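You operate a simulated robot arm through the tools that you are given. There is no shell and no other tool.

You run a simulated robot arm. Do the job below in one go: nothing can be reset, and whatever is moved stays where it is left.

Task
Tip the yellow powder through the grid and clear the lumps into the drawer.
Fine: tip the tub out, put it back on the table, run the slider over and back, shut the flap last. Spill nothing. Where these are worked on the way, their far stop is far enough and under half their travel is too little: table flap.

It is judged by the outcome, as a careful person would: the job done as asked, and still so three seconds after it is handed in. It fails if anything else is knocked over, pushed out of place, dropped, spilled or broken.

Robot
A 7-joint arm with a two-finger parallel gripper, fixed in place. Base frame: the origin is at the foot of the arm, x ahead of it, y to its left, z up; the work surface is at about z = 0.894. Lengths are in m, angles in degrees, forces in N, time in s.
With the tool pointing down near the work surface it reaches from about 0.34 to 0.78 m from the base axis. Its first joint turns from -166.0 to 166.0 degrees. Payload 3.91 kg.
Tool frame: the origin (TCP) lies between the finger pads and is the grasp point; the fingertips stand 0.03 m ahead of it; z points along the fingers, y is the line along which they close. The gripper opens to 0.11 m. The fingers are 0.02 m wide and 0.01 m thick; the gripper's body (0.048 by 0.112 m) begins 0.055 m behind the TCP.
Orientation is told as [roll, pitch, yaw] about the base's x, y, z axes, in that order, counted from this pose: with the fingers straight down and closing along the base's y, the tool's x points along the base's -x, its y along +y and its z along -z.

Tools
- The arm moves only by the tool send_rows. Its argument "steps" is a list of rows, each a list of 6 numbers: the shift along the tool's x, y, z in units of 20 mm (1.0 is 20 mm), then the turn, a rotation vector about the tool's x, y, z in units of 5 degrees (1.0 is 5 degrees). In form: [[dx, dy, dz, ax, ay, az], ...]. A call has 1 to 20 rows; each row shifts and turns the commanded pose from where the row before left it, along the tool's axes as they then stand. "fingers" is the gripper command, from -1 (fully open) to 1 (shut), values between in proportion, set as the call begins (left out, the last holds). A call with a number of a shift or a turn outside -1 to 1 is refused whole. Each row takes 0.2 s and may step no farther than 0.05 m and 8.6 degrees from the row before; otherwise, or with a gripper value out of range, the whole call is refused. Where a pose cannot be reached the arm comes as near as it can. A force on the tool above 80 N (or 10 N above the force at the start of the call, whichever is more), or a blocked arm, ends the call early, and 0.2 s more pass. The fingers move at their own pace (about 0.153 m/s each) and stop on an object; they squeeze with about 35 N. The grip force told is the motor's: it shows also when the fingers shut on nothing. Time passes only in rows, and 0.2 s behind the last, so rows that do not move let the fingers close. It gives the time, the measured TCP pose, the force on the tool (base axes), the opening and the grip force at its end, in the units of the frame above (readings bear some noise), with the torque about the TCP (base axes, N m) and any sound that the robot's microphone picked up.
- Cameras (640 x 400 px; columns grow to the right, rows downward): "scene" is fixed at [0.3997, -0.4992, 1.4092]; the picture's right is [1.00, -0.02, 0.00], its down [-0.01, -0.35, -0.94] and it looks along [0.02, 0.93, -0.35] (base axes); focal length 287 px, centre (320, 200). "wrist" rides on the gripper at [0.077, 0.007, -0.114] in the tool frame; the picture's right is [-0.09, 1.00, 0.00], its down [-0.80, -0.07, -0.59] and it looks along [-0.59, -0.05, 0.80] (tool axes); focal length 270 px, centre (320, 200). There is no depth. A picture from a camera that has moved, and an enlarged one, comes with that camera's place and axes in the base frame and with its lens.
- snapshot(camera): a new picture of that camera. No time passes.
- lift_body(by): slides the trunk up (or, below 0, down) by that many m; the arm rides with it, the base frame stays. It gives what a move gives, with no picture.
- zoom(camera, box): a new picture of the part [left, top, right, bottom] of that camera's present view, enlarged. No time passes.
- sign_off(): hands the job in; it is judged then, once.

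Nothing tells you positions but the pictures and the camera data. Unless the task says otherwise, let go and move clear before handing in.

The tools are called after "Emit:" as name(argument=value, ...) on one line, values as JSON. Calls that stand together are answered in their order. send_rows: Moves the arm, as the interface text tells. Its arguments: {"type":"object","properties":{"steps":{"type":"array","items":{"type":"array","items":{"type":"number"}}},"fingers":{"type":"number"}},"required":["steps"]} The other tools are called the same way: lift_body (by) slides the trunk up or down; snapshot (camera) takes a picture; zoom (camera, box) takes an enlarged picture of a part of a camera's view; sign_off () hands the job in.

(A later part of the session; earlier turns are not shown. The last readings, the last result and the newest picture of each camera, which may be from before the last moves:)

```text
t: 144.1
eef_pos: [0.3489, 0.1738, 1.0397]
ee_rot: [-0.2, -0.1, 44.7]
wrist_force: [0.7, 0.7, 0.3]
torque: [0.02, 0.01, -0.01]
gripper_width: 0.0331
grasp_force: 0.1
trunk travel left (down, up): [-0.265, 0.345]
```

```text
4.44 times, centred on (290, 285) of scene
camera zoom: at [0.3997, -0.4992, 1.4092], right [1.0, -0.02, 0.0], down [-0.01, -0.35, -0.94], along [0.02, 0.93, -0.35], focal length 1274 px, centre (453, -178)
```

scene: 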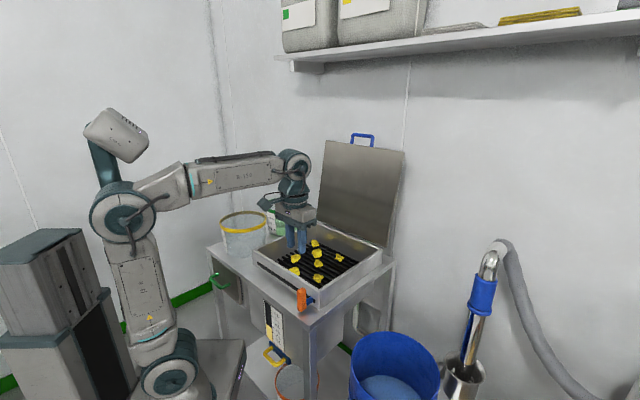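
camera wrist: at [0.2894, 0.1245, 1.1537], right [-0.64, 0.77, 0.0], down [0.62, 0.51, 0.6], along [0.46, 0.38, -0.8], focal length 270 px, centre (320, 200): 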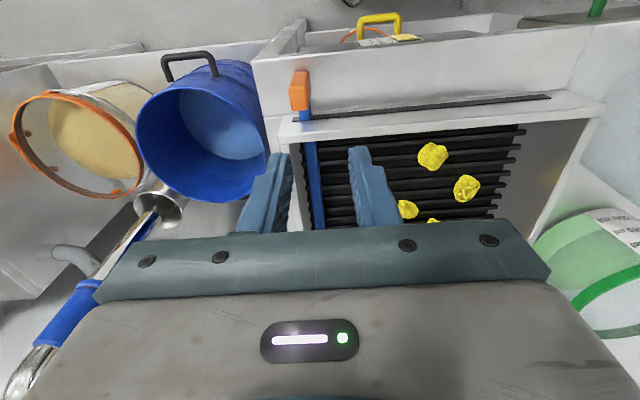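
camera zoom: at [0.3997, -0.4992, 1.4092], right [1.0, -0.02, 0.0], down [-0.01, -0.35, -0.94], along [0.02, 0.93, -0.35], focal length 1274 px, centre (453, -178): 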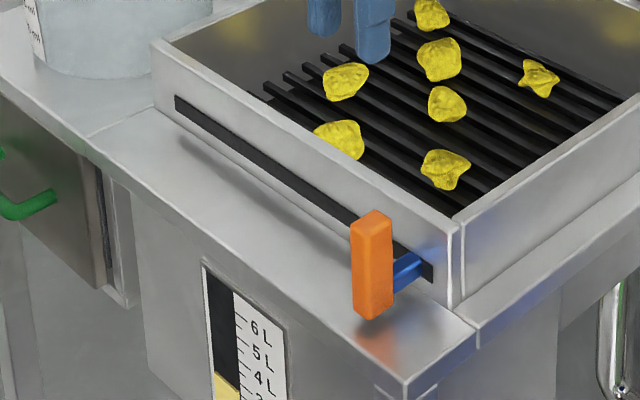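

Emit:
send_rows(steps=[[0.28, -0.9, 0, 0, 0, 0], [0, 0, 0.9, 0, 0, 0], [0, 0, 0.9, 0, 0, 0], [0, 0, 0.9, 0, 0, 0], [0, 0, 0.9, 0, 0, 0], [0, 0, 0.9, 0, 0, 0]], fingers=0.15)

Emit:
zoom(camera="wrist", box=[200, 60, 440, 240])

Emit:
zoom(camera="scene", box=[240, 230, 340, 330])

```text
t: 145.5
eef_pos: [0.3589, 0.1576, 0.9499]
ee_rot: [-0.2, -0.2, 44.8]
wrist_force: [0.0, -0.9, -0.3]
torque: [-0.01, 0.0, 0.01]
gripper_width: 0.0466
grasp_force: 0.0
trunk travel left (down, up): [-0.265, 0.345]
```

```text
2.22 times, centred on (320, 150) of wrist
camera zoom: at [0.2987, 0.1078, 1.0638], right [-0.64, 0.77, 0.0], down [0.62, 0.51, 0.6], along [0.46, 0.38, -0.8], focal length 601 px, centre (320, 311)
```

zoom: 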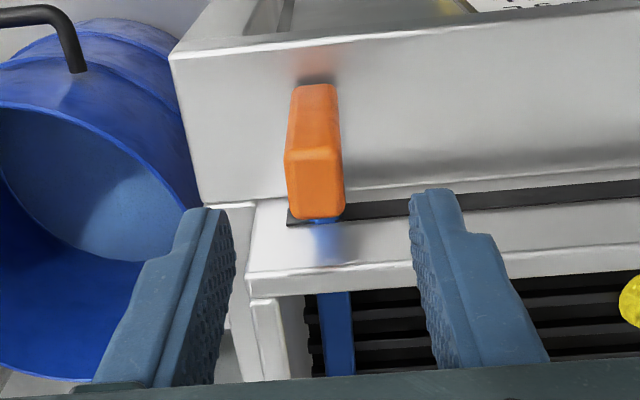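

```text
4.00 times, centred on (290, 280) of scene
camera zoom: at [0.3997, -0.4992, 1.4092], right [1.0, -0.02, 0.0], down [-0.01, -0.35, -0.94], along [0.02, 0.93, -0.35], focal length 1147 px, centre (440, -120)
```

zoom: 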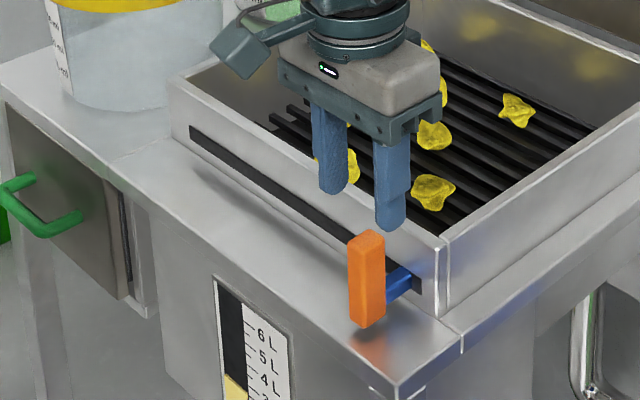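

The fingers straddle the knob, so I'll lower onto it and grip.

Emit:
send_rows(steps=[[0.05, 0, 0.9, 0, 0, 0], [0, 0, 0.9, 0, 0, 0], [0, 0, 0.9, 0, 0, 0], [0, 0, 0.9, 0, 0, 0], [0, 0, 0.4, 0, 0, 0]])

Emit:
send_rows(steps=[[0, 0, 0, 0, 0, 0], [0, 0, 0, 0, 0, 0], [0, 0, 0, 0, 0, 0]], fingers=1)

Emit:
zoom(camera="scene", box=[240, 230, 340, 330])

```text
t: 146.7
eef_pos: [0.3586, 0.1561, 0.8699]
ee_rot: [-0.1, -0.2, 44.6]
wrist_force: [0.1, 0.5, -0.1]
torque: [0.01, 0.0, 0.03]
gripper_width: 0.0466
grasp_force: 0.0
trunk travel left (down, up): [-0.265, 0.345]
```

```text
t: 147.5
eef_pos: [0.3581, 0.1568, 0.8692]
ee_rot: [0.0, -0.2, 44.8]
wrist_force: [-1.4, -0.4, -3.5]
torque: [1.04, -0.08, 1.06]
gripper_width: 0.0183
grasp_force: 44.9
trunk travel left (down, up): [-0.265, 0.345]
```

```text
4.00 times, centred on (290, 280) of scene
camera zoom: at [0.3997, -0.4992, 1.4092], right [1.0, -0.02, 0.0], down [-0.01, -0.35, -0.94], along [0.02, 0.93, -0.35], focal length 1147 px, centre (440, -120)
```

zoom: 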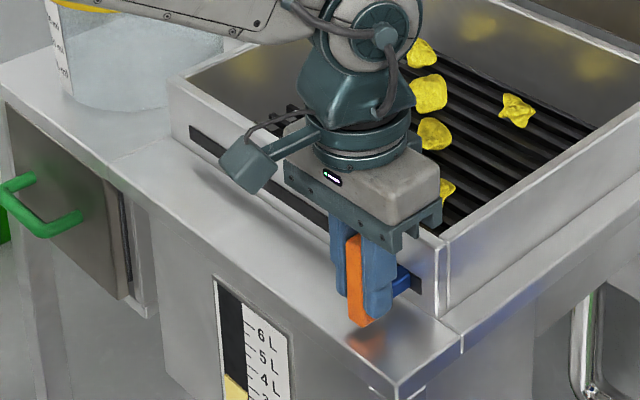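

The knob is gripped (18 mm). I'll push it left along the slot.

Emit:
send_rows(steps=[[0, 0.4, 0, 0, 0, 0], [0, 0.6, 0, 0, 0, 0], [0, 0.6, 0, 0, 0, 0], [0, 0.6, 0, 0, 0, 0], [0, 0.6, 0, 0, 0, 0], [0, 0.6, 0, 0, 0, 0]])

Emit:
zoom(camera="scene", box=[220, 200, 380, 320])

```text
t: 148.9
eef_pos: [0.309, 0.2059, 0.8694]
ee_rot: [0.0, -0.2, 44.8]
wrist_force: [-1.9, -0.9, -10.5]
torque: [1.01, -0.33, 0.82]
gripper_width: 0.0181
grasp_force: 44.9
trunk travel left (down, up): [-0.265, 0.345]
```

```text
3.33 times, centred on (300, 260) of scene
camera zoom: at [0.3997, -0.4992, 1.4092], right [1.0, -0.02, 0.0], down [-0.01, -0.35, -0.94], along [0.02, 0.93, -0.35], focal length 956 px, centre (387, 0)
```

zoom: 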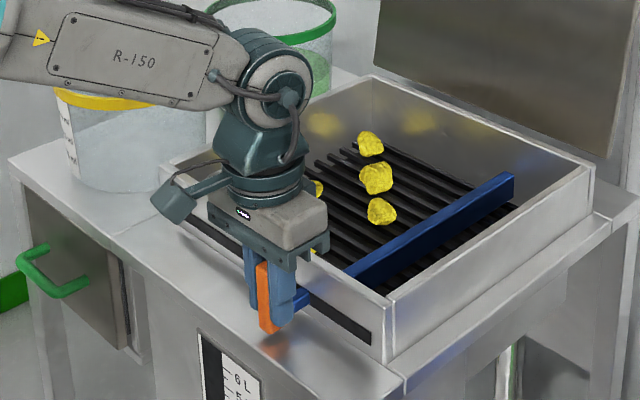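

Emit:
send_rows(steps=[[0, 0.6, 0.05, 0, 0, 0], [0, 0.7, 0, 0, 0, 0], [0, 0.7, 0, 0, 0, 0], [0, 0.7, 0, 0, 0, 0], [0, 0.7, 0, 0, 0, 0], [0, 0.7, 0, 0, 0, 0], [0, 0.7, 0, 0, 0, 0]])

Emit:
zoom(camera="scene", box=[220, 200, 380, 320])

```text
t: 150.5
eef_pos: [0.2422, 0.2733, 0.8693]
ee_rot: [-0.1, -0.3, 44.8]
wrist_force: [-1.2, -0.4, 14.1]
torque: [0.12, 0.75, 0.84]
gripper_width: 0.0177
grasp_force: 45.2
trunk travel left (down, up): [-0.265, 0.345]
```

```text
3.33 times, centred on (300, 260) of scene
camera zoom: at [0.3997, -0.4992, 1.4092], right [1.0, -0.02, 0.0], down [-0.01, -0.35, -0.94], along [0.02, 0.93, -0.35], focal length 956 px, centre (387, 0)
```

zoom: 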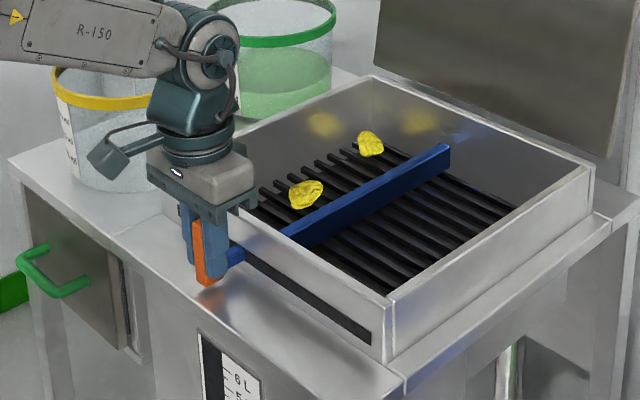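

Emit:
send_rows(steps=[[0, 0.6, -0.03, 0, 0, 0], [0, 0.7, 0, 0, 0, 0], [0, 0.7, 0, 0, 0, 0], [0, 0.7, 0, 0, 0, 0], [0, 0.6, 0, 0, 0, 0]])

Emit:
zoom(camera="scene", box=[220, 200, 380, 320])

```text
t: 151.7
eef_pos: [0.1952, 0.3185, 0.8705]
ee_rot: [-0.1, -0.2, 44.8]
wrist_force: [-0.5, 1.8, 5.9]
torque: [0.88, -0.07, 0.85]
gripper_width: 0.0183
grasp_force: 44.8
trunk travel left (down, up): [-0.265, 0.345]
```

```text
3.33 times, centred on (300, 260) of scene
camera zoom: at [0.3997, -0.4992, 1.4092], right [1.0, -0.02, 0.0], down [-0.01, -0.35, -0.94], along [0.02, 0.93, -0.35], focal length 956 px, centre (387, 0)
```

zoom: 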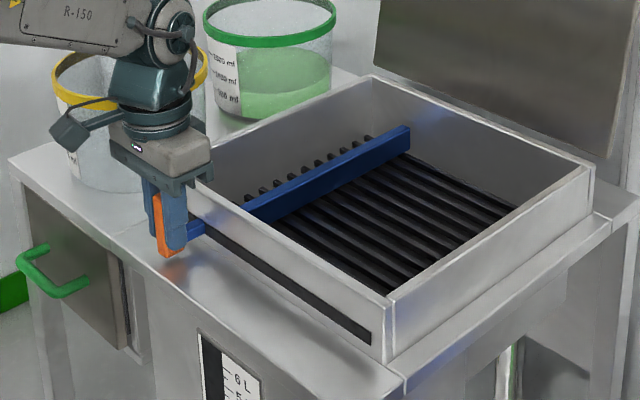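

Emit:
send_rows(steps=[[0, 0.5, 0, 0, 0, 0], [0, 0.5, 0, 0, 0, 0], [0, 0.4, 0, 0, 0, 0], [0, 0.3, 0, 0, 0, 0]])

Emit:
zoom(camera="scene", box=[220, 200, 380, 320])

```text
t: 152.7
eef_pos: [0.1755, 0.3389, 0.8695]
ee_rot: [-0.3, -0.2, 44.5]
wrist_force: [12.2, -30.2, 2.0]
torque: [2.01, 0.32, 0.7]
gripper_width: 0.0183
grasp_force: 45.2
trunk travel left (down, up): [-0.265, 0.345]
```

```text
3.33 times, centred on (300, 260) of scene
camera zoom: at [0.3997, -0.4992, 1.4092], right [1.0, -0.02, 0.0], down [-0.01, -0.35, -0.94], along [0.02, 0.93, -0.35], focal length 956 px, centre (387, 0)
```

zoom: 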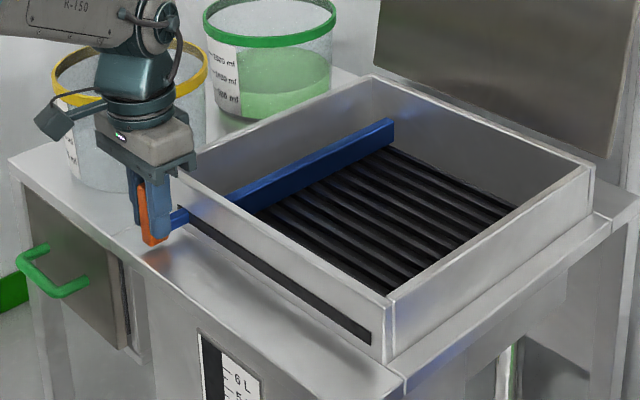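

Emit:
send_rows(steps=[[0, 0.25, 0, 0, 0, 0], [0, 0, 0, 0, 0, 0]])

Emit:
snapshot(camera="wrist")

Emit:
zoom(camera="scene", box=[250, 210, 330, 270])

```text
t: 153.3
eef_pos: [0.1759, 0.3402, 0.8683]
ee_rot: [-0.2, 0.1, 44.4]
wrist_force: [37.3, -62.2, -4.5]
torque: [1.77, 0.94, 0.73]
gripper_width: 0.0182
grasp_force: 45.2
trunk travel left (down, up): [-0.265, 0.345]
```

```text
taken
camera wrist: at [0.1154, 0.2913, 0.9837], right [-0.63, 0.77, 0.0], down [0.62, 0.51, 0.59], along [0.46, 0.37, -0.8], focal length 270 px, centre (320, 200)
```

wrist: 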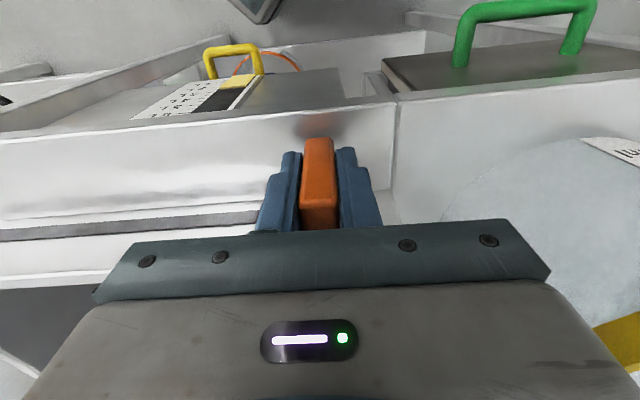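

```text
6.67 times, centred on (290, 240) of scene
camera zoom: at [0.3997, -0.4992, 1.4092], right [1.0, -0.02, 0.0], down [-0.01, -0.35, -0.94], along [0.02, 0.93, -0.35], focal length 1912 px, centre (520, -67)
```

zoom: 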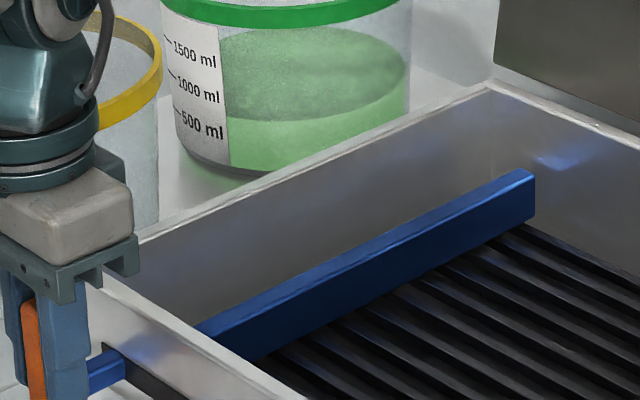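

The slider is hard against its far stop. I'll bring it back to the right end.

Emit:
send_rows(steps=[[0, -0.45, 0, 0, 0, 0], [0, -0.6, 0, 0, 0, 0], [0, -0.7, 0, 0, 0, 0], [0, -0.7, 0, 0, 0, 0], [0, -0.7, 0, 0, 0, 0], [0, -0.7, 0, 0, 0, 0], [0, -0.7, 0, 0, 0, 0], [0, -0.7, 0, 0, 0, 0]])

Emit:
zoom(camera="scene", box=[220, 200, 380, 320])

```text
t: 155.1
eef_pos: [0.2424, 0.2718, 0.8696]
ee_rot: [-0.1, -0.1, 44.6]
wrist_force: [-5.7, -6.9, -6.1]
torque: [0.05, 1.19, 0.9]
gripper_width: 0.018
grasp_force: 44.9
trunk travel left (down, up): [-0.265, 0.345]
```

```text
3.33 times, centred on (300, 260) of scene
camera zoom: at [0.3997, -0.4992, 1.4092], right [1.0, -0.02, 0.0], down [-0.01, -0.35, -0.94], along [0.02, 0.93, -0.35], focal length 956 px, centre (387, 0)
```

zoom: 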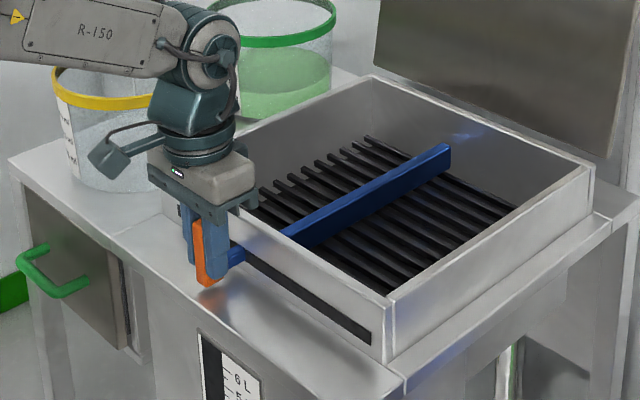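

The lumps have gone from the grid. I'll continue the return to the right-hand end.

Emit:
send_rows(steps=[[0.04, -0.7, 0, 0, 0, 0], [0, -0.75, 0, 0, 0, 0], [0, -0.75, 0, 0, 0, 0], [0, -0.75, 0, 0, 0, 0], [0, -0.75, 0, 0, 0, 0], [0, -0.75, 0, 0, 0, 0], [0, -0.75, 0, 0, 0, 0], [0, -0.75, 0, 0, 0, 0], [0, -0.75, 0, 0, 0, 0]])

Emit:
send_rows(steps=[[0, -0.5, 0, 0, 0, 0], [0, -0.4, 0, 0, 0, 0], [0, -0.4, 0, 0, 0, 0]])

Emit:
zoom(camera="scene", box=[220, 200, 380, 320])

```text
t: 157.1
eef_pos: [0.3366, 0.1779, 0.87]
ee_rot: [-0.2, -0.3, 44.7]
wrist_force: [4.1, 2.6, -0.8]
torque: [1.24, 0.27, 0.96]
gripper_width: 0.0182
grasp_force: 44.6
trunk travel left (down, up): [-0.265, 0.345]
```

```text
t: 157.9
eef_pos: [0.3558, 0.1601, 0.8707]
ee_rot: [-0.1, -0.3, 44.7]
wrist_force: [7.8, 7.0, 9.5]
torque: [0.67, 1.05, 0.98]
gripper_width: 0.0181
grasp_force: 45.5
trunk travel left (down, up): [-0.265, 0.345]
```

```text
3.33 times, centred on (300, 260) of scene
camera zoom: at [0.3997, -0.4992, 1.4092], right [1.0, -0.02, 0.0], down [-0.01, -0.35, -0.94], along [0.02, 0.93, -0.35], focal length 956 px, centre (387, 0)
```

zoom: 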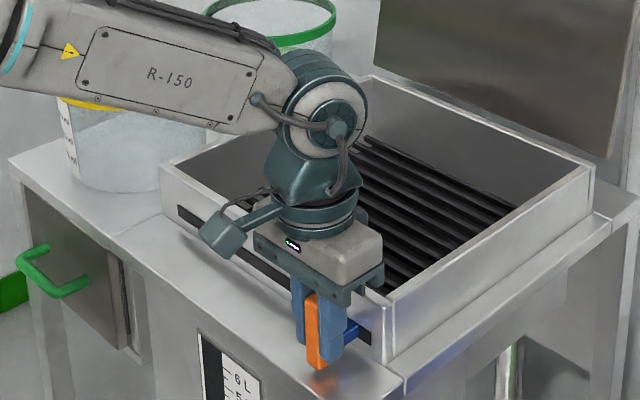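

Emit:
send_rows(steps=[[0, -0.2, 0, 0, 0, 0], [0, -0.2, 0, 0, 0, 0]])

Emit:
send_rows(steps=[[0, -0.15, 0, 0, 0, 0], [0, 0, 0, 0, 0, 0]])

```text
t: 158.5
eef_pos: [0.3584, 0.1561, 0.8698]
ee_rot: [-0.1, -0.3, 44.9]
wrist_force: [0.9, 16.2, 11.4]
torque: [1.17, 0.05, 0.59]
gripper_width: 0.0178
grasp_force: 44.9
trunk travel left (down, up): [-0.265, 0.345]
```

```text
t: 159.1
eef_pos: [0.3592, 0.1567, 0.869]
ee_rot: [0.1, -0.2, 44.8]
wrist_force: [-18.1, 34.4, 9.5]
torque: [0.95, -0.52, 0.78]
gripper_width: 0.018
grasp_force: 45.0
trunk travel left (down, up): [-0.265, 0.345]
```

The slider is back at its right-hand stop. I'll release it, rise straight up, and look over the grid from above.

Emit:
send_rows(steps=[[0, 0, 0, 0, 0, 0], [0, 0, 0, 0, 0, 0]], fingers=0.15)

Emit:
send_rows(steps=[[0, 0, -0.7, 0, 0, 0], [0, 0, -1, 0, 0, 0], [0, 0, -1, 0, 0, 0], [0, 0, -1, 0, 0, 0], [0, 0, -1, 0, 0, 0], [0, 0, -1, 0, 0, 0], [0, 0, -1, 0, 0, 0], [0, 0, -1, 0, 0, 0], [0, 0, -1, 0, 0, 0], [0, 0, -1, 0, 0, 0], [0, 0, -1, 0, 0, 0], [0, 0, -1, 0, 0, 0]])

Emit:
zoom(camera="scene", box=[220, 200, 380, 320])

Emit:
snapshot(camera="wrist")

```text
t: 159.7
eef_pos: [0.3624, 0.1522, 0.8696]
ee_rot: [-0.1, -0.1, 44.8]
wrist_force: [0.4, 0.1, 1.2]
torque: [-0.01, 0.01, 0.0]
gripper_width: 0.0468
grasp_force: 0.1
trunk travel left (down, up): [-0.265, 0.345]
```

```text
t: 162.3
eef_pos: [0.3608, 0.151, 1.1029]
ee_rot: [0.0, -0.1, 44.7]
wrist_force: [0.5, -0.1, 0.3]
torque: [0.02, -0.01, 0.04]
gripper_width: 0.0468
grasp_force: 0.1
trunk travel left (down, up): [-0.265, 0.345]
```

```text
3.33 times, centred on (300, 260) of scene
camera zoom: at [0.3997, -0.4992, 1.4092], right [1.0, -0.02, 0.0], down [-0.01, -0.35, -0.94], along [0.02, 0.93, -0.35], focal length 956 px, centre (387, 0)
```

zoom: 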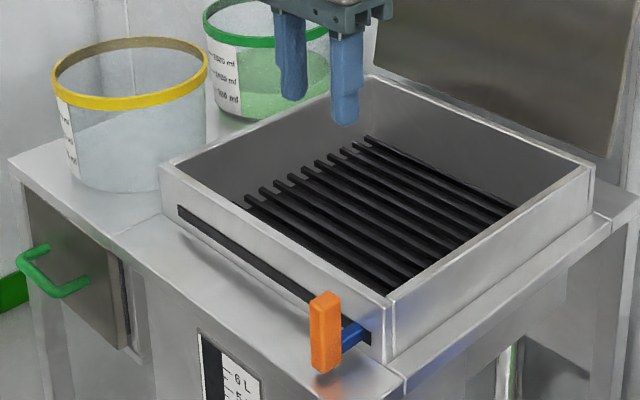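

```text
taken
camera wrist: at [0.3014, 0.1013, 1.2173], right [-0.64, 0.77, 0.0], down [0.62, 0.51, 0.6], along [0.46, 0.38, -0.8], focal length 270 px, centre (320, 200)
```

wrist: 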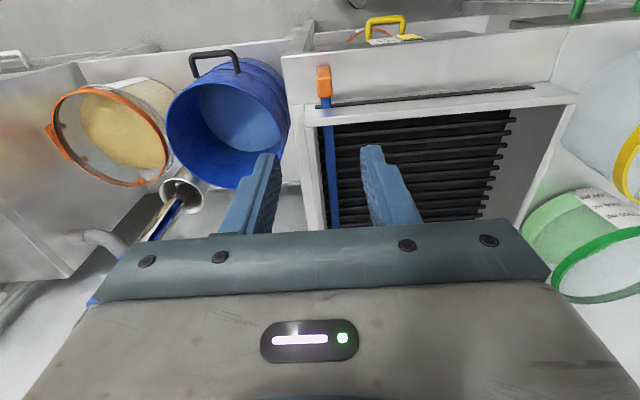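

The grid is clear, the slider is home and the tub stands upright. Last comes shutting the flap. I'll raise the trunk to its earlier height and go back to the flap handle along the same approach as before.

Emit:
lift_body(by=0.26)

Emit:
send_rows(steps=[[-0.6, 0.9, 0.3, 0, 0, 0], [-0.6, 0.9, 0.3, 0, 0, 0], [-0.6, 0.9, 0.3, 0, 0, 0], [-0.6, 0.9, 0.3, 0, 0, 0], [-0.6, 0.9, 0.3, 0, 0, 0], [-0.6, 0.9, 0.3, 0, 0, 0], [-0.6, 0.9, 0.3, 0, 0, 0], [-0.6, 0.9, 0.3, 0, 0, 0]], fingers=0.5)

Emit:
snapshot(camera="wrist")

```text
t: 165.0
eef_pos: [0.3611, 0.1506, 1.3635]
ee_rot: [-0.1, -0.2, 44.7]
wrist_force: [0.0, 1.0, 0.7]
torque: [0.02, -0.02, 0.01]
gripper_width: 0.0469
grasp_force: 0.0
trunk travel left (down, up): [-0.525, 0.085]
```

```text
t: 166.8
eef_pos: [0.3289, 0.3225, 1.3165]
ee_rot: [-0.1, -0.2, 44.8]
wrist_force: [-1.3, -0.9, -0.1]
torque: [-0.05, -0.02, 0.04]
gripper_width: 0.0273
grasp_force: 0.1
trunk travel left (down, up): [-0.525, 0.085]
```

```text
taken
camera wrist: at [0.2685, 0.2732, 1.4293], right [-0.64, 0.77, 0.0], down [0.62, 0.51, 0.6], along [0.46, 0.38, -0.8], focal length 270 px, centre (320, 200)
```

wrist: 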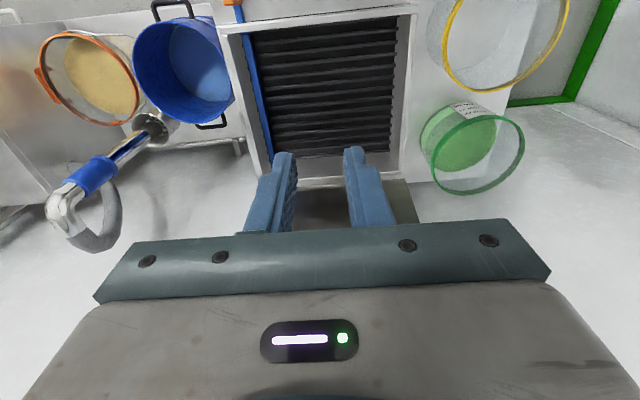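

Emit:
zoom(camera="wrist", box=[220, 0, 440, 180])

Emit:
send_rows(steps=[[0, 0, 0, 0, 0, 1], [0, 0, 0, 0, 0, 1], [0, 0, 0, 0, 0, 1], [0, 0, 0, 0, 0, 1], [0, 0, 0, 0, 0, 1], [0, 0, 0, 0, 0, 1], [0, 0, 0, 0, 0, 1], [0, 0, 0, 0, 0, 1], [0, 0, 0, 0, 0, 1], [0, 0, 0, 0, 0, 1], [0, 0, 0, 0, 0, 1], [0, 0, 0, 0, 0, 1], [0, 0, 0, 0, 0, 1], [0, 0, 0, 0, 0, 1], [0, 0, 0, 0, 0, 1], [0, 0, 0, 0, 0, 1], [0, 0, 0, 0, 0, 1], [0, 0, 0, 0, 0, 0.94]])

Emit:
send_rows(steps=[[0, 0, 0, -0.973, 0, 0], [0, 0, 0, -0.973, 0, 0], [0, 0, 0, -0.973, 0, 0], [0, 0, 0, -0.973, 0, 0], [0, 0, 0, -0.973, 0, 0], [0, 0, 0, -0.973, 0, 0], [0, 0, 0, -0.973, 0, 0], [0, 0, 0, -0.973, 0, 0], [0, 0, 0, -0.973, 0, 0]])

Emit:
snapshot(camera="scene")

```text
2.22 times, centred on (330, 90) of wrist
camera zoom: at [0.2685, 0.2732, 1.4293], right [-0.64, 0.77, 0.0], down [0.62, 0.51, 0.6], along [0.46, 0.38, -0.8], focal length 601 px, centre (298, 444)
```

zoom: 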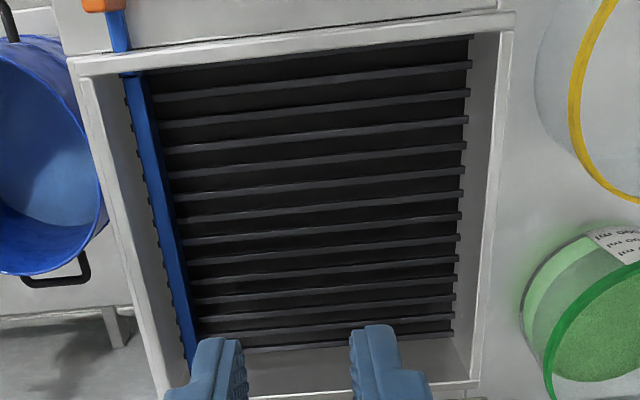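

```text
t: 170.6
eef_pos: [0.3282, 0.3209, 1.3151]
ee_rot: [0.1, -0.1, -45.0]
wrist_force: [-0.1, 0.4, 0.1]
torque: [0.01, 0.0, 0.0]
gripper_width: 0.0276
grasp_force: 0.1
trunk travel left (down, up): [-0.525, 0.085]
```

```text
t: 172.6
eef_pos: [0.3267, 0.32, 1.3165]
ee_rot: [44.1, -0.1, -45.0]
wrist_force: [0.5, 0.4, 0.1]
torque: [-0.04, -0.01, -0.01]
gripper_width: 0.0272
grasp_force: 0.1
trunk travel left (down, up): [-0.525, 0.085]
```

```text
taken
```

scene: 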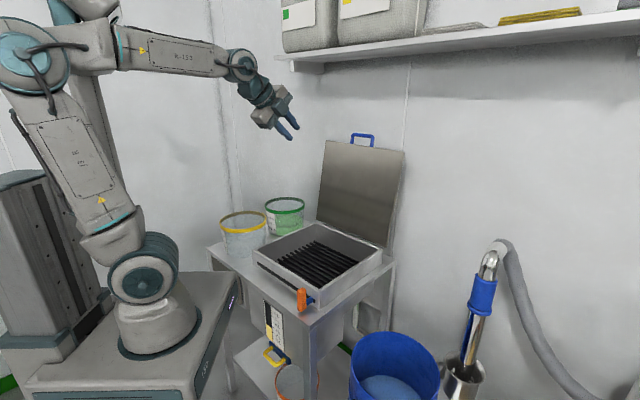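

Emit:
send_rows(steps=[[0.033, 0.89, 0.86, 0, 0, 0], [0.033, 0.89, 0.86, 0, 0, 0], [0.033, 0.89, 0.86, 0, 0, 0], [0.033, 0.89, 0.86, 0, 0, 0], [0.033, 0.89, 0.86, 0, 0, 0], [0.033, 0.89, 0.86, 0, 0, 0], [0.033, 0.89, 0.86, 0, 0, 0], [0.033, 0.89, 0.86, 0, 0, 0], [0.033, 0.89, 0.86, 0, 0, 0], [0.033, 0.89, 0.86, 0, 0, 0], [0.033, 0.89, 0.86, 0, 0, 0], [0.033, 0.89, 0.86, 0, 0, 0]])

Emit:
snapshot(camera="wrist")

Emit:
zoom(camera="scene", box=[300, 60, 420, 160])

```text
t: 175.2
eef_pos: [0.5336, 0.5387, 1.3145]
ee_rot: [44.0, -0.1, -45.0]
wrist_force: [-0.2, 0.8, -0.1]
torque: [-0.01, -0.04, 0.01]
gripper_width: 0.0275
grasp_force: 0.1
trunk travel left (down, up): [-0.525, 0.085]
```

```text
taken
camera wrist: at [0.4259, 0.5399, 1.4006], right [0.57, 0.45, 0.69], down [0.24, -0.89, 0.38], along [0.79, -0.05, -0.61], focal length 270 px, centre (320, 200)
```

wrist: 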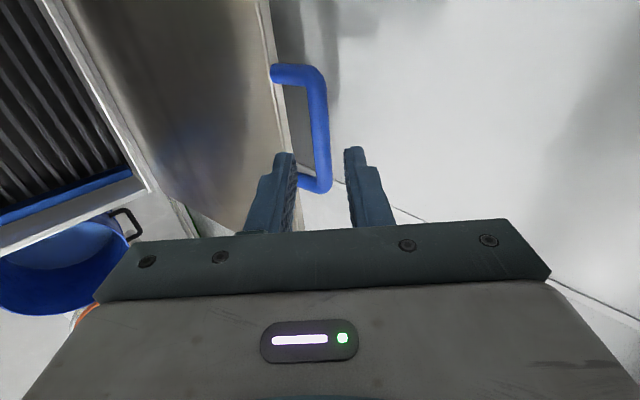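

```text
4.00 times, centred on (360, 110) of scene
camera zoom: at [0.3997, -0.4992, 1.4092], right [1.0, -0.02, 0.0], down [-0.01, -0.35, -0.94], along [0.02, 0.93, -0.35], focal length 1147 px, centre (160, 560)
```

zoom: 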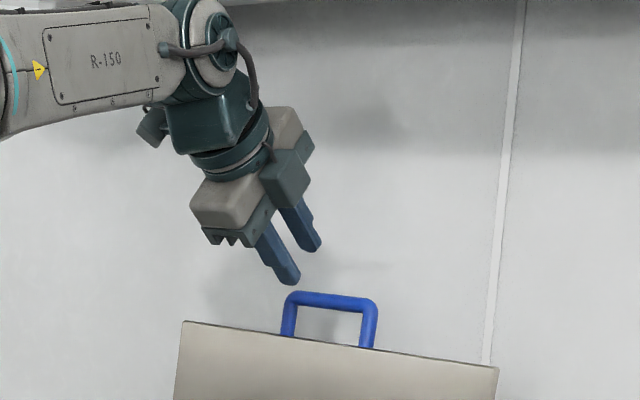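

Emit:
send_rows(steps=[[0, 0, 0.9, 0, 0, 0], [0, 0, 0.9, 0, 0, 0], [0, 0, 0.9, 0, 0, 0], [0, 0, 0.85, 0, 0, 0]])

Emit:
snapshot(camera="wrist")

Emit:
zoom(camera="scene", box=[300, 60, 420, 160])

```text
t: 176.2
eef_pos: [0.5679, 0.5724, 1.264]
ee_rot: [44.0, -0.2, -45.0]
wrist_force: [-0.6, 0.2, -0.3]
torque: [0.01, -0.01, 0.01]
gripper_width: 0.0274
grasp_force: 0.2
trunk travel left (down, up): [-0.525, 0.085]
```

```text
taken
camera wrist: at [0.4605, 0.5743, 1.3504], right [0.57, 0.45, 0.69], down [0.24, -0.89, 0.38], along [0.79, -0.05, -0.61], focal length 270 px, centre (320, 200)
```

wrist: 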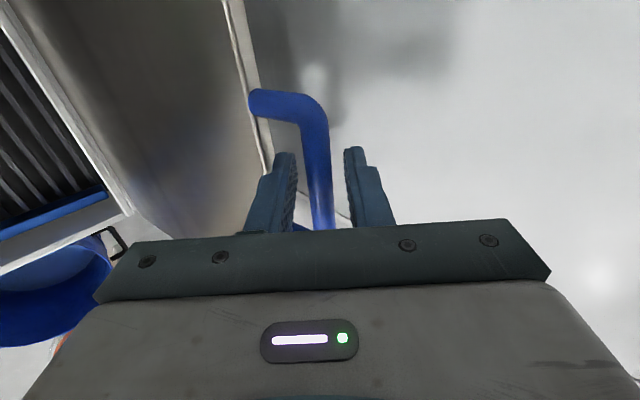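

```text
4.00 times, centred on (360, 110) of scene
camera zoom: at [0.3997, -0.4992, 1.4092], right [1.0, -0.02, 0.0], down [-0.01, -0.35, -0.94], along [0.02, 0.93, -0.35], focal length 1147 px, centre (160, 560)
```

zoom: 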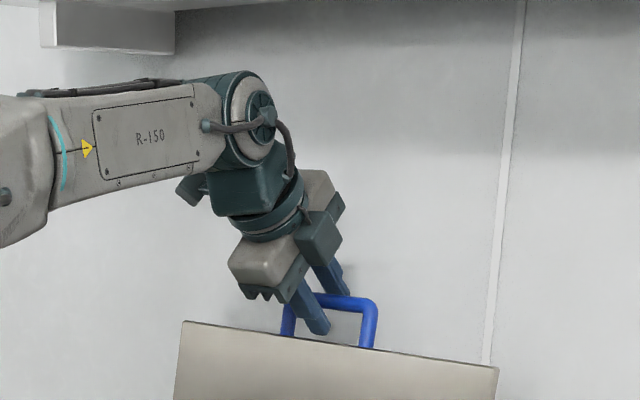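

The fingers are around the handle bar again. I'll close on it and bring the flap back over along the same arc.

Emit:
send_rows(steps=[[0, 0, 0, 0, 0, 0], [0, 0, 0, 0, 0, 0], [0, 0, 0, 0, 0, 0]], fingers=1)

```text
t: 177.0
eef_pos: [0.568, 0.5724, 1.2639]
ee_rot: [44.0, -0.1, -45.0]
wrist_force: [-0.7, 0.6, -0.7]
torque: [-0.07, -0.05, -0.15]
gripper_width: 0.0138
grasp_force: 45.4
trunk travel left (down, up): [-0.525, 0.085]
```

Emit:
send_rows(steps=[[0, -0.4675, -0.6689, 0, 0, 0], [0, -0.4962, -0.6478, 0, 0, 0], [0, -0.524, -0.6256, 0, 0, 0], [0, -0.5507, -0.6021, 0, 0, 0]])

Emit:
zoom(camera="scene", box=[220, 60, 440, 300])

```text
t: 178.0
eef_pos: [0.5209, 0.5259, 1.2714]
ee_rot: [43.9, 0.0, -44.9]
wrist_force: [-1.6, -2.3, -4.6]
torque: [-0.16, -0.02, -0.19]
gripper_width: 0.0136
grasp_force: 44.9
trunk travel left (down, up): [-0.525, 0.085]
```

```text
1.67 times, centred on (330, 180) of scene
camera zoom: at [0.3997, -0.4992, 1.4092], right [1.0, -0.02, 0.0], down [-0.01, -0.35, -0.94], along [0.02, 0.93, -0.35], focal length 478 px, centre (303, 233)
```

zoom: 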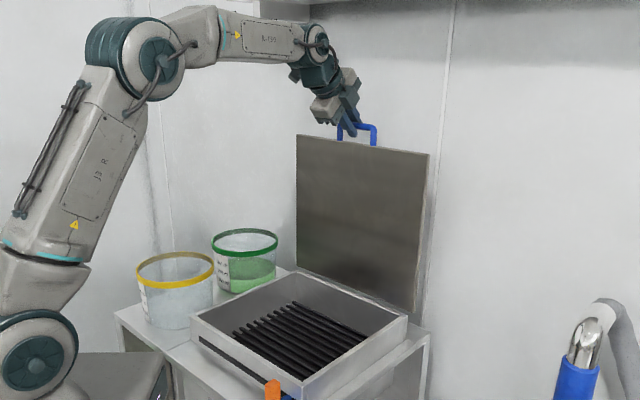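

Emit:
send_rows(steps=[[0, -0.5765, -0.5775, 0, 0, 0], [0, -0.6012, -0.5518, 0, 0, 0], [0, -0.602, -0.5251, 0.325, 0, 0], [0, -0.638, -0.4785, 0.325, 0, 0], [0, -0.6705, -0.43, 0.325, 0, 0], [0, -0.6995, -0.3793, 0.325, 0, 0]])

Emit:
send_rows(steps=[[0, -0.725, -0.326, 0.325, 0, 0], [0, -0.7467, -0.2711, 0.325, 0, 0], [0, -0.764, -0.2153, 0.325, 0, 0], [0, -0.7775, -0.1585, 0.325, 0, 0], [0, -0.787, -0.1002, 0.325, 0, 0], [0, -0.792, -0.0413, 0.325, 0, 0]])

Emit:
zoom(camera="scene", box=[220, 60, 440, 300])

```text
t: 179.4
eef_pos: [0.4544, 0.4582, 1.2639]
ee_rot: [37.4, 0.0, -45.0]
wrist_force: [1.4, 0.6, -10.8]
torque: [-0.05, 0.0, -0.08]
gripper_width: 0.0137
grasp_force: 44.3
trunk travel left (down, up): [-0.525, 0.085]
```

```text
t: 180.8
eef_pos: [0.3901, 0.3947, 1.2336]
ee_rot: [27.9, 0.0, -44.9]
wrist_force: [1.3, 1.0, 1.8]
torque: [0.1, -0.11, -0.03]
gripper_width: 0.0139
grasp_force: 44.6
trunk travel left (down, up): [-0.525, 0.085]
```

```text
1.67 times, centred on (330, 180) of scene
camera zoom: at [0.3997, -0.4992, 1.4092], right [1.0, -0.02, 0.0], down [-0.01, -0.35, -0.94], along [0.02, 0.93, -0.35], focal length 478 px, centre (303, 233)
```

zoom: 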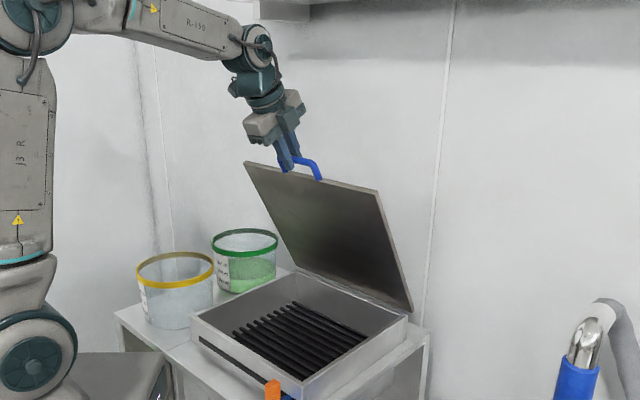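

Emit:
send_rows(steps=[[0, -0.793, 0.0171, 0.325, 0, 0], [0, -0.7895, 0.0754, 0.325, 0, 0], [0, -0.782, 0.134, 0.325, 0, 0], [0, -0.77, 0.1919, 0.325, 0, 0], [0, -0.754, 0.2481, 0.325, 0, 0], [0, -0.735, 0.303, 0.325, 0, 0]])

Emit:
send_rows(steps=[[0, -0.711, 0.3571, 0.325, 0, 0], [0, -0.683, 0.4092, 0.325, 0, 0], [0, -0.652, 0.4587, 0.325, 0, 0], [0, -0.617, 0.5058, 0.325, 0, 0], [0, -0.579, 0.5507, 0.325, 0, 0], [0, -0.538, 0.5929, 0.325, 0, 0]])

Emit:
zoom(camera="scene", box=[200, 120, 420, 320])

```text
t: 182.2
eef_pos: [0.3346, 0.3402, 1.1768]
ee_rot: [18.2, 0.0, -45.0]
wrist_force: [1.1, 0.4, 0.4]
torque: [0.2, -0.07, -0.02]
gripper_width: 0.0139
grasp_force: 45.0
trunk travel left (down, up): [-0.525, 0.085]
```

```text
t: 183.6
eef_pos: [0.2934, 0.2976, 1.1025]
ee_rot: [8.4, 0.0, -44.9]
wrist_force: [0.3, 1.1, -0.2]
torque: [0.09, -0.12, 0.02]
gripper_width: 0.0137
grasp_force: 45.0
trunk travel left (down, up): [-0.525, 0.085]
```

```text
2.00 times, centred on (310, 220) of scene
camera zoom: at [0.3997, -0.4992, 1.4092], right [1.0, -0.02, 0.0], down [-0.01, -0.35, -0.94], along [0.02, 0.93, -0.35], focal length 574 px, centre (340, 160)
```

zoom: 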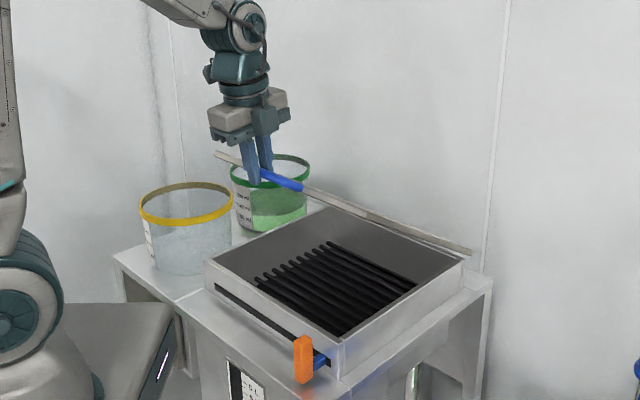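

Emit:
send_rows(steps=[[0, -0.494, 0.6314, 0.325, 0, 0], [0, -0.447, 0.6668, 0.325, 0, 0], [0, -0.398, 0.6991, 0.325, 0, 0], [0, -0.346, 0.7277, 0.325, 0, 0], [0, -0.293, 0.7523, 0.325, 0, 0]])

Emit:
send_rows(steps=[[0, -0.2596, 0.7736, 0, 0, 0], [0, -0.2256, 0.7842, 0, 0, 0], [0, -0.1912, 0.7933, 0, 0, 0], [0, -0.1564, 0.8009, 0, 0, 0]])

Emit:
zoom(camera="scene", box=[200, 160, 420, 320])

```text
t: 184.8
eef_pos: [0.2703, 0.2736, 1.0296]
ee_rot: [0.1, 0.0, -45.0]
wrist_force: [-1.5, 1.5, -0.6]
torque: [0.17, 0.22, 0.04]
gripper_width: 0.0137
grasp_force: 44.7
trunk travel left (down, up): [-0.525, 0.085]
```

```text
t: 185.8
eef_pos: [0.2586, 0.2626, 0.9662]
ee_rot: [0.1, -0.1, -45.0]
wrist_force: [-4.4, 2.5, -2.6]
torque: [0.11, 0.39, -0.01]
gripper_width: 0.0137
grasp_force: 44.8
trunk travel left (down, up): [-0.525, 0.085]
```

```text
2.50 times, centred on (310, 240) of scene
camera zoom: at [0.3997, -0.4992, 1.4092], right [1.0, -0.02, 0.0], down [-0.01, -0.35, -0.94], along [0.02, 0.93, -0.35], focal length 717 px, centre (345, 100)
```

zoom: 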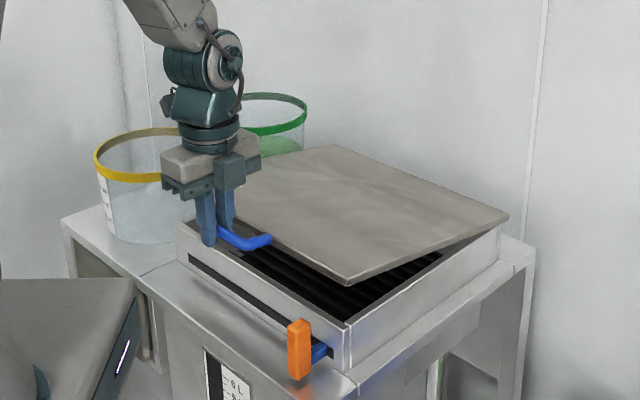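

Emit:
send_rows(steps=[[0, -0.1213, 0.8069, 0, 0, 0], [0, -0.086, 0.75, 0, 0, 0], [0, -0.045, 0.5, 0, 0, 0]])

Emit:
send_rows(steps=[[0, -0.02, 0.3, 0, 0, 0], [0, -0.01, 0.2, 0, 0, 0]])

Emit:
zoom(camera="scene", box=[220, 200, 400, 320])

```text
t: 186.6
eef_pos: [0.2561, 0.2579, 0.925]
ee_rot: [0.3, -0.2, -45.1]
wrist_force: [-9.9, -1.5, -1.4]
torque: [0.07, 0.23, -0.04]
gripper_width: 0.0138
grasp_force: 44.9
trunk travel left (down, up): [-0.525, 0.085]
```

```text
t: 187.2
eef_pos: [0.2541, 0.259, 0.9155]
ee_rot: [0.3, 0.0, -45.1]
wrist_force: [-8.5, -4.4, -0.7]
torque: [-0.13, 0.0, -0.03]
gripper_width: 0.0134
grasp_force: 44.6
trunk travel left (down, up): [-0.525, 0.085]
```

```text
3.33 times, centred on (310, 260) of scene
camera zoom: at [0.3997, -0.4992, 1.4092], right [1.0, -0.02, 0.0], down [-0.01, -0.35, -0.94], along [0.02, 0.93, -0.35], focal length 956 px, centre (353, 0)
```

zoom: 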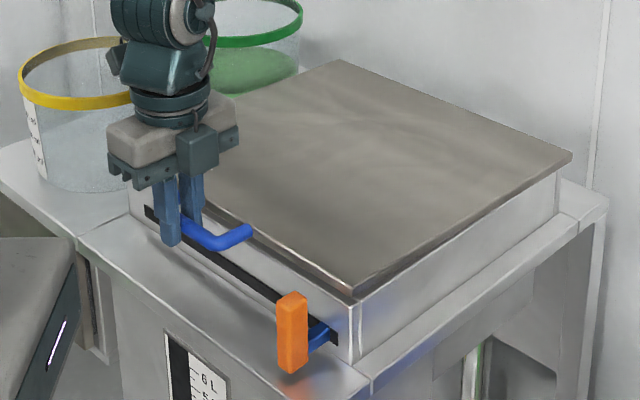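

Emit:
send_rows(steps=[[0, 0, 0.15, 0, 0, 0], [0, 0, 0.15, 0, 0, 0]])

Emit:
send_rows(steps=[[0, 0, 0.12, 0, 0, 0], [0, 0, 0, 0, 0, 0]])

Emit:
zoom(camera="scene", box=[250, 230, 330, 310])

```text
t: 187.8
eef_pos: [0.2538, 0.2572, 0.9096]
ee_rot: [0.3, -0.2, -45.0]
wrist_force: [-9.1, -6.4, -0.9]
torque: [-0.23, -0.17, -0.05]
gripper_width: 0.0134
grasp_force: 45.1
trunk travel left (down, up): [-0.525, 0.085]
```

```text
t: 188.4
eef_pos: [0.2534, 0.2574, 0.9071]
ee_rot: [0.3, -0.1, -45.0]
wrist_force: [-10.0, -9.2, -1.0]
torque: [-0.01, 0.2, -0.01]
gripper_width: 0.0136
grasp_force: 45.0
trunk travel left (down, up): [-0.525, 0.085]
```

```text
5.00 times, centred on (290, 270) of scene
camera zoom: at [0.3997, -0.4992, 1.4092], right [1.0, -0.02, 0.0], down [-0.01, -0.35, -0.94], along [0.02, 0.93, -0.35], focal length 1434 px, centre (470, -150)
```

zoom: 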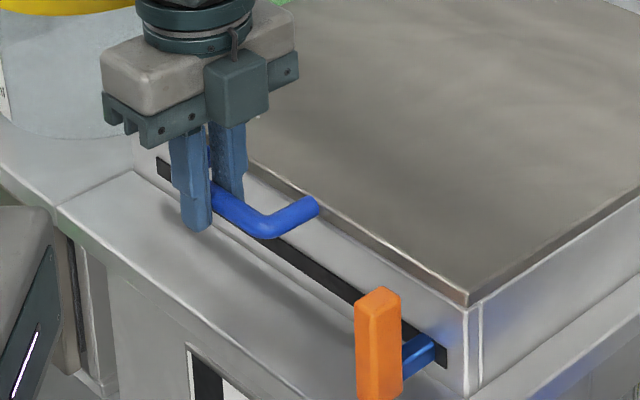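

Emit:
send_rows(steps=[[0, -0.05, 0.1, 0, 0, 0], [0, 0, 0.1, 0, 0, 0]])

Emit:
send_rows(steps=[[0, 0, 0.1, 0, 0, 0], [0, 0, 0, 0, 0, 0]])

Emit:
zoom(camera="scene", box=[240, 240, 330, 320])

```text
t: 189.0
eef_pos: [0.253, 0.2584, 0.9039]
ee_rot: [0.4, -0.1, -44.9]
wrist_force: [-9.3, -6.6, 0.1]
torque: [-0.17, -0.2, -0.03]
gripper_width: 0.0134
grasp_force: 45.1
trunk travel left (down, up): [-0.525, 0.085]
```

```text
t: 189.6
eef_pos: [0.2547, 0.2572, 0.9023]
ee_rot: [0.3, -0.1, -45.0]
wrist_force: [-7.7, -6.2, -1.3]
torque: [0.12, 0.16, 0.03]
gripper_width: 0.0135
grasp_force: 45.0
trunk travel left (down, up): [-0.525, 0.085]
```

```text
5.00 times, centred on (285, 280) of scene
camera zoom: at [0.3997, -0.4992, 1.4092], right [1.0, -0.02, 0.0], down [-0.01, -0.35, -0.94], along [0.02, 0.93, -0.35], focal length 1434 px, centre (495, -200)
```

zoom: 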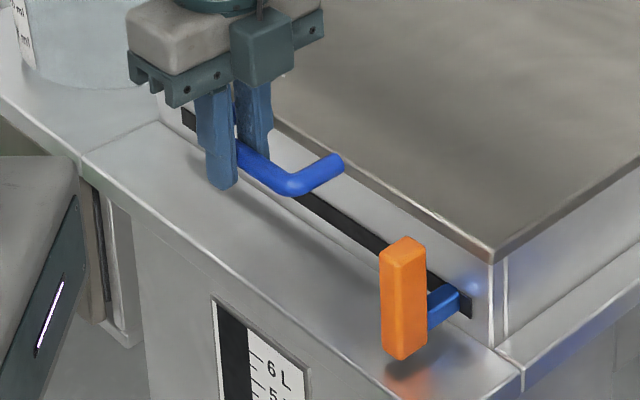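

Emit:
send_rows(steps=[[0, 0, 0.12, 0, 0, 0], [0, 0, 0, 0, 0, 0]])

Emit:
send_rows(steps=[[0, 0, 0.12, 0, 0, 0], [0, 0, 0, 0, 0, 0]])

```text
t: 190.2
eef_pos: [0.2546, 0.2574, 0.8993]
ee_rot: [0.6, -0.2, -45.0]
wrist_force: [-6.0, -6.2, 16.4]
torque: [-0.42, -0.17, 0.0]
gripper_width: 0.0136
grasp_force: 45.0
trunk travel left (down, up): [-0.525, 0.085]
```

```text
t: 190.8
eef_pos: [0.254, 0.2577, 0.8975]
ee_rot: [0.6, 0.0, -44.9]
wrist_force: [-4.8, -5.0, 30.7]
torque: [-0.03, 0.1, 0.0]
gripper_width: 0.0136
grasp_force: 44.6
trunk travel left (down, up): [-0.525, 0.085]
```

The flap is firmly seated, with a downward reaction of 31 N. I'll open the fingers a little, rise straight out of the handle, and check everything.

Emit:
send_rows(steps=[[0, 0, 0, 0, 0, 0], [0, 0, 0, 0, 0, 0]], fingers=0.4545)

Emit:
send_rows(steps=[[0, 0, -0.5, 0, 0, 0], [0, 0, -0.8, 0, 0, 0], [0, 0, -1, 0, 0, 0], [0, 0, -1, 0, 0, 0], [0, 0, -1, 0, 0, 0], [0, 0, -1, 0, 0, 0], [0, 0, -1, 0, 0, 0], [0, 0, -1, 0, 0, 0], [0, 0, -1, 0, 0, 0], [0, 0, -1, 0, 0, 0], [0, 0, -1, 0, 0, 0], [0, 0, -1, 0, 0, 0]])

Emit:
snapshot(camera="scene")

Emit:
zoom(camera="scene", box=[200, 190, 420, 330])

Emit:
snapshot(camera="wrist")

```text
t: 191.4
eef_pos: [0.2546, 0.2592, 0.895]
ee_rot: [0.2, -0.1, -45.0]
wrist_force: [-0.7, -0.3, -1.1]
torque: [0.03, -0.01, 0.01]
gripper_width: 0.0301
grasp_force: 0.0
trunk travel left (down, up): [-0.525, 0.085]
```

```text
t: 194.0
eef_pos: [0.2533, 0.2564, 1.1234]
ee_rot: [0.3, -0.1, -45.0]
wrist_force: [0.3, 0.0, -0.3]
torque: [0.0, 0.0, 0.0]
gripper_width: 0.0299
grasp_force: 0.1
trunk travel left (down, up): [-0.525, 0.085]
```

```text
taken
```

scene: 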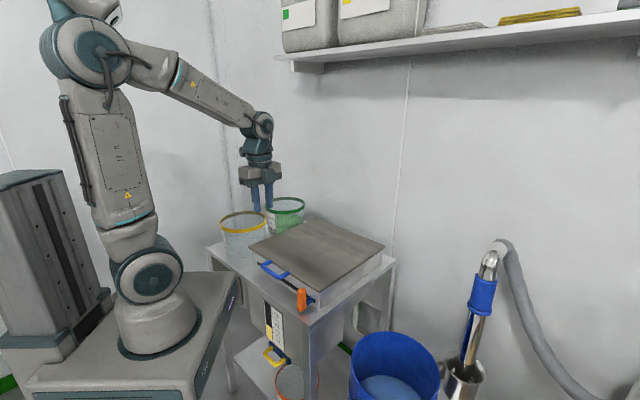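

```text
2.86 times, centred on (310, 260) of scene
camera zoom: at [0.3997, -0.4992, 1.4092], right [1.0, -0.02, 0.0], down [-0.01, -0.35, -0.94], along [0.02, 0.93, -0.35], focal length 819 px, centre (349, 29)
```

zoom: 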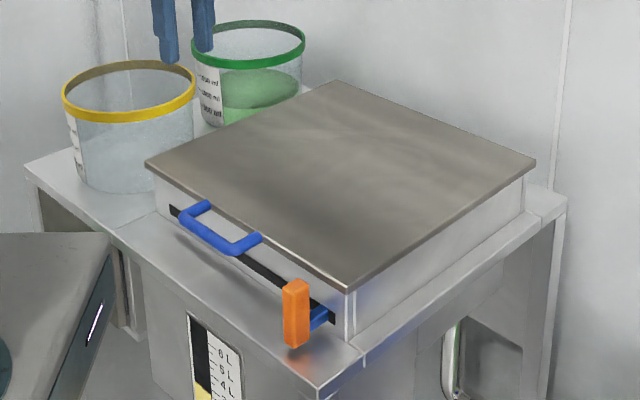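

```text
taken
camera wrist: at [0.2031, 0.3165, 1.2371], right [0.77, 0.64, 0.01], down [0.51, -0.62, 0.6], along [0.39, -0.45, -0.8], focal length 270 px, centre (320, 200)
```

wrist: 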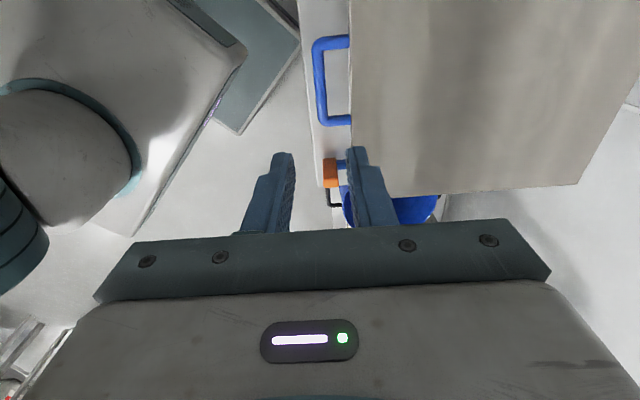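

Emit:
zoom(camera="scene", box=[205, 200, 305, 270])

Emit:
zoom(camera="scene", box=[230, 290, 350, 400])

```text
5.71 times, centred on (255, 235) of scene
camera zoom: at [0.3997, -0.4992, 1.4092], right [1.0, -0.02, 0.0], down [-0.01, -0.35, -0.94], along [0.02, 0.93, -0.35], focal length 1639 px, centre (691, 0)
```

zoom: 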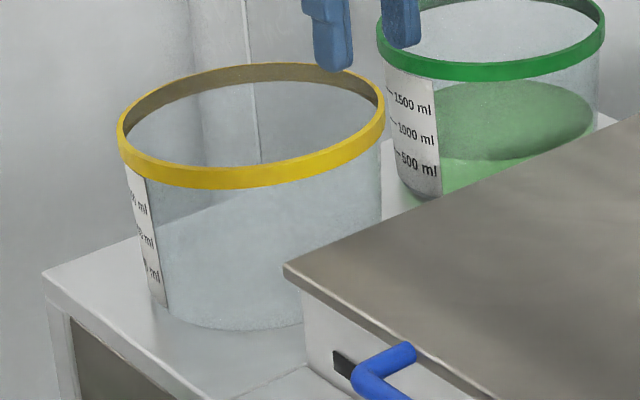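

```text
3.64 times, centred on (290, 345) of scene
camera zoom: at [0.3997, -0.4992, 1.4092], right [1.0, -0.02, 0.0], down [-0.01, -0.35, -0.94], along [0.02, 0.93, -0.35], focal length 1043 px, centre (429, -327)
```

zoom: 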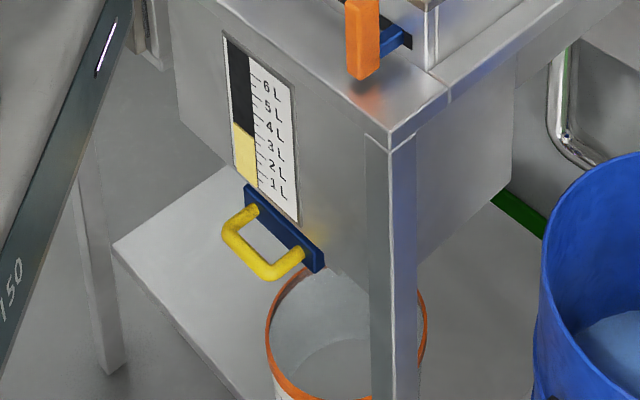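

The powder went through (the hopper gauge has risen), the tub is empty and upright on the table, the slider is home and the flap is shut. I'll move the arm well clear, take a last look, then hand in.

Emit:
send_rows(steps=[[0, 0, -1, 0, 0, 0], [0, 0, -1, 0, 0, 0], [0, 0, -1, 0, 0, 0], [0, 0, -1, 0, 0, 0], [0, 0, -1, 0, 0, 0], [0, 0, -1, 0, 0, 0], [0, 0, -1, 0, 0, 0], [0, 0, 0, 0, 0, 0], [0, 0, 0, 0, 0, 0]], fingers=-1)

Emit:
snapshot(camera="scene")

```text
t: 196.0
eef_pos: [0.2537, 0.2587, 1.2621]
ee_rot: [0.3, 0.0, -44.9]
wrist_force: [-0.2, 0.2, -0.2]
torque: [0.04, -0.01, 0.0]
gripper_width: 0.1103
grasp_force: 0.1
trunk travel left (down, up): [-0.525, 0.085]
```

```text
taken
```

scene: 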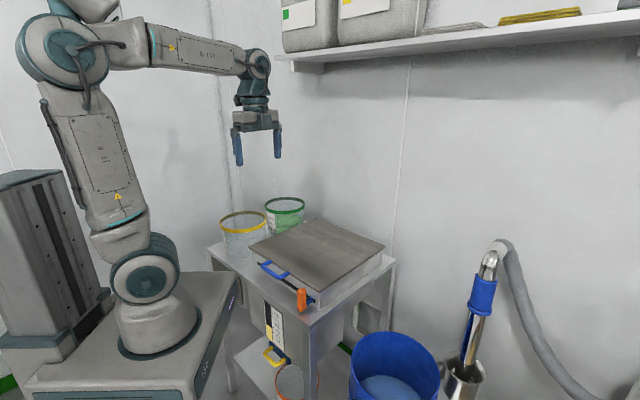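

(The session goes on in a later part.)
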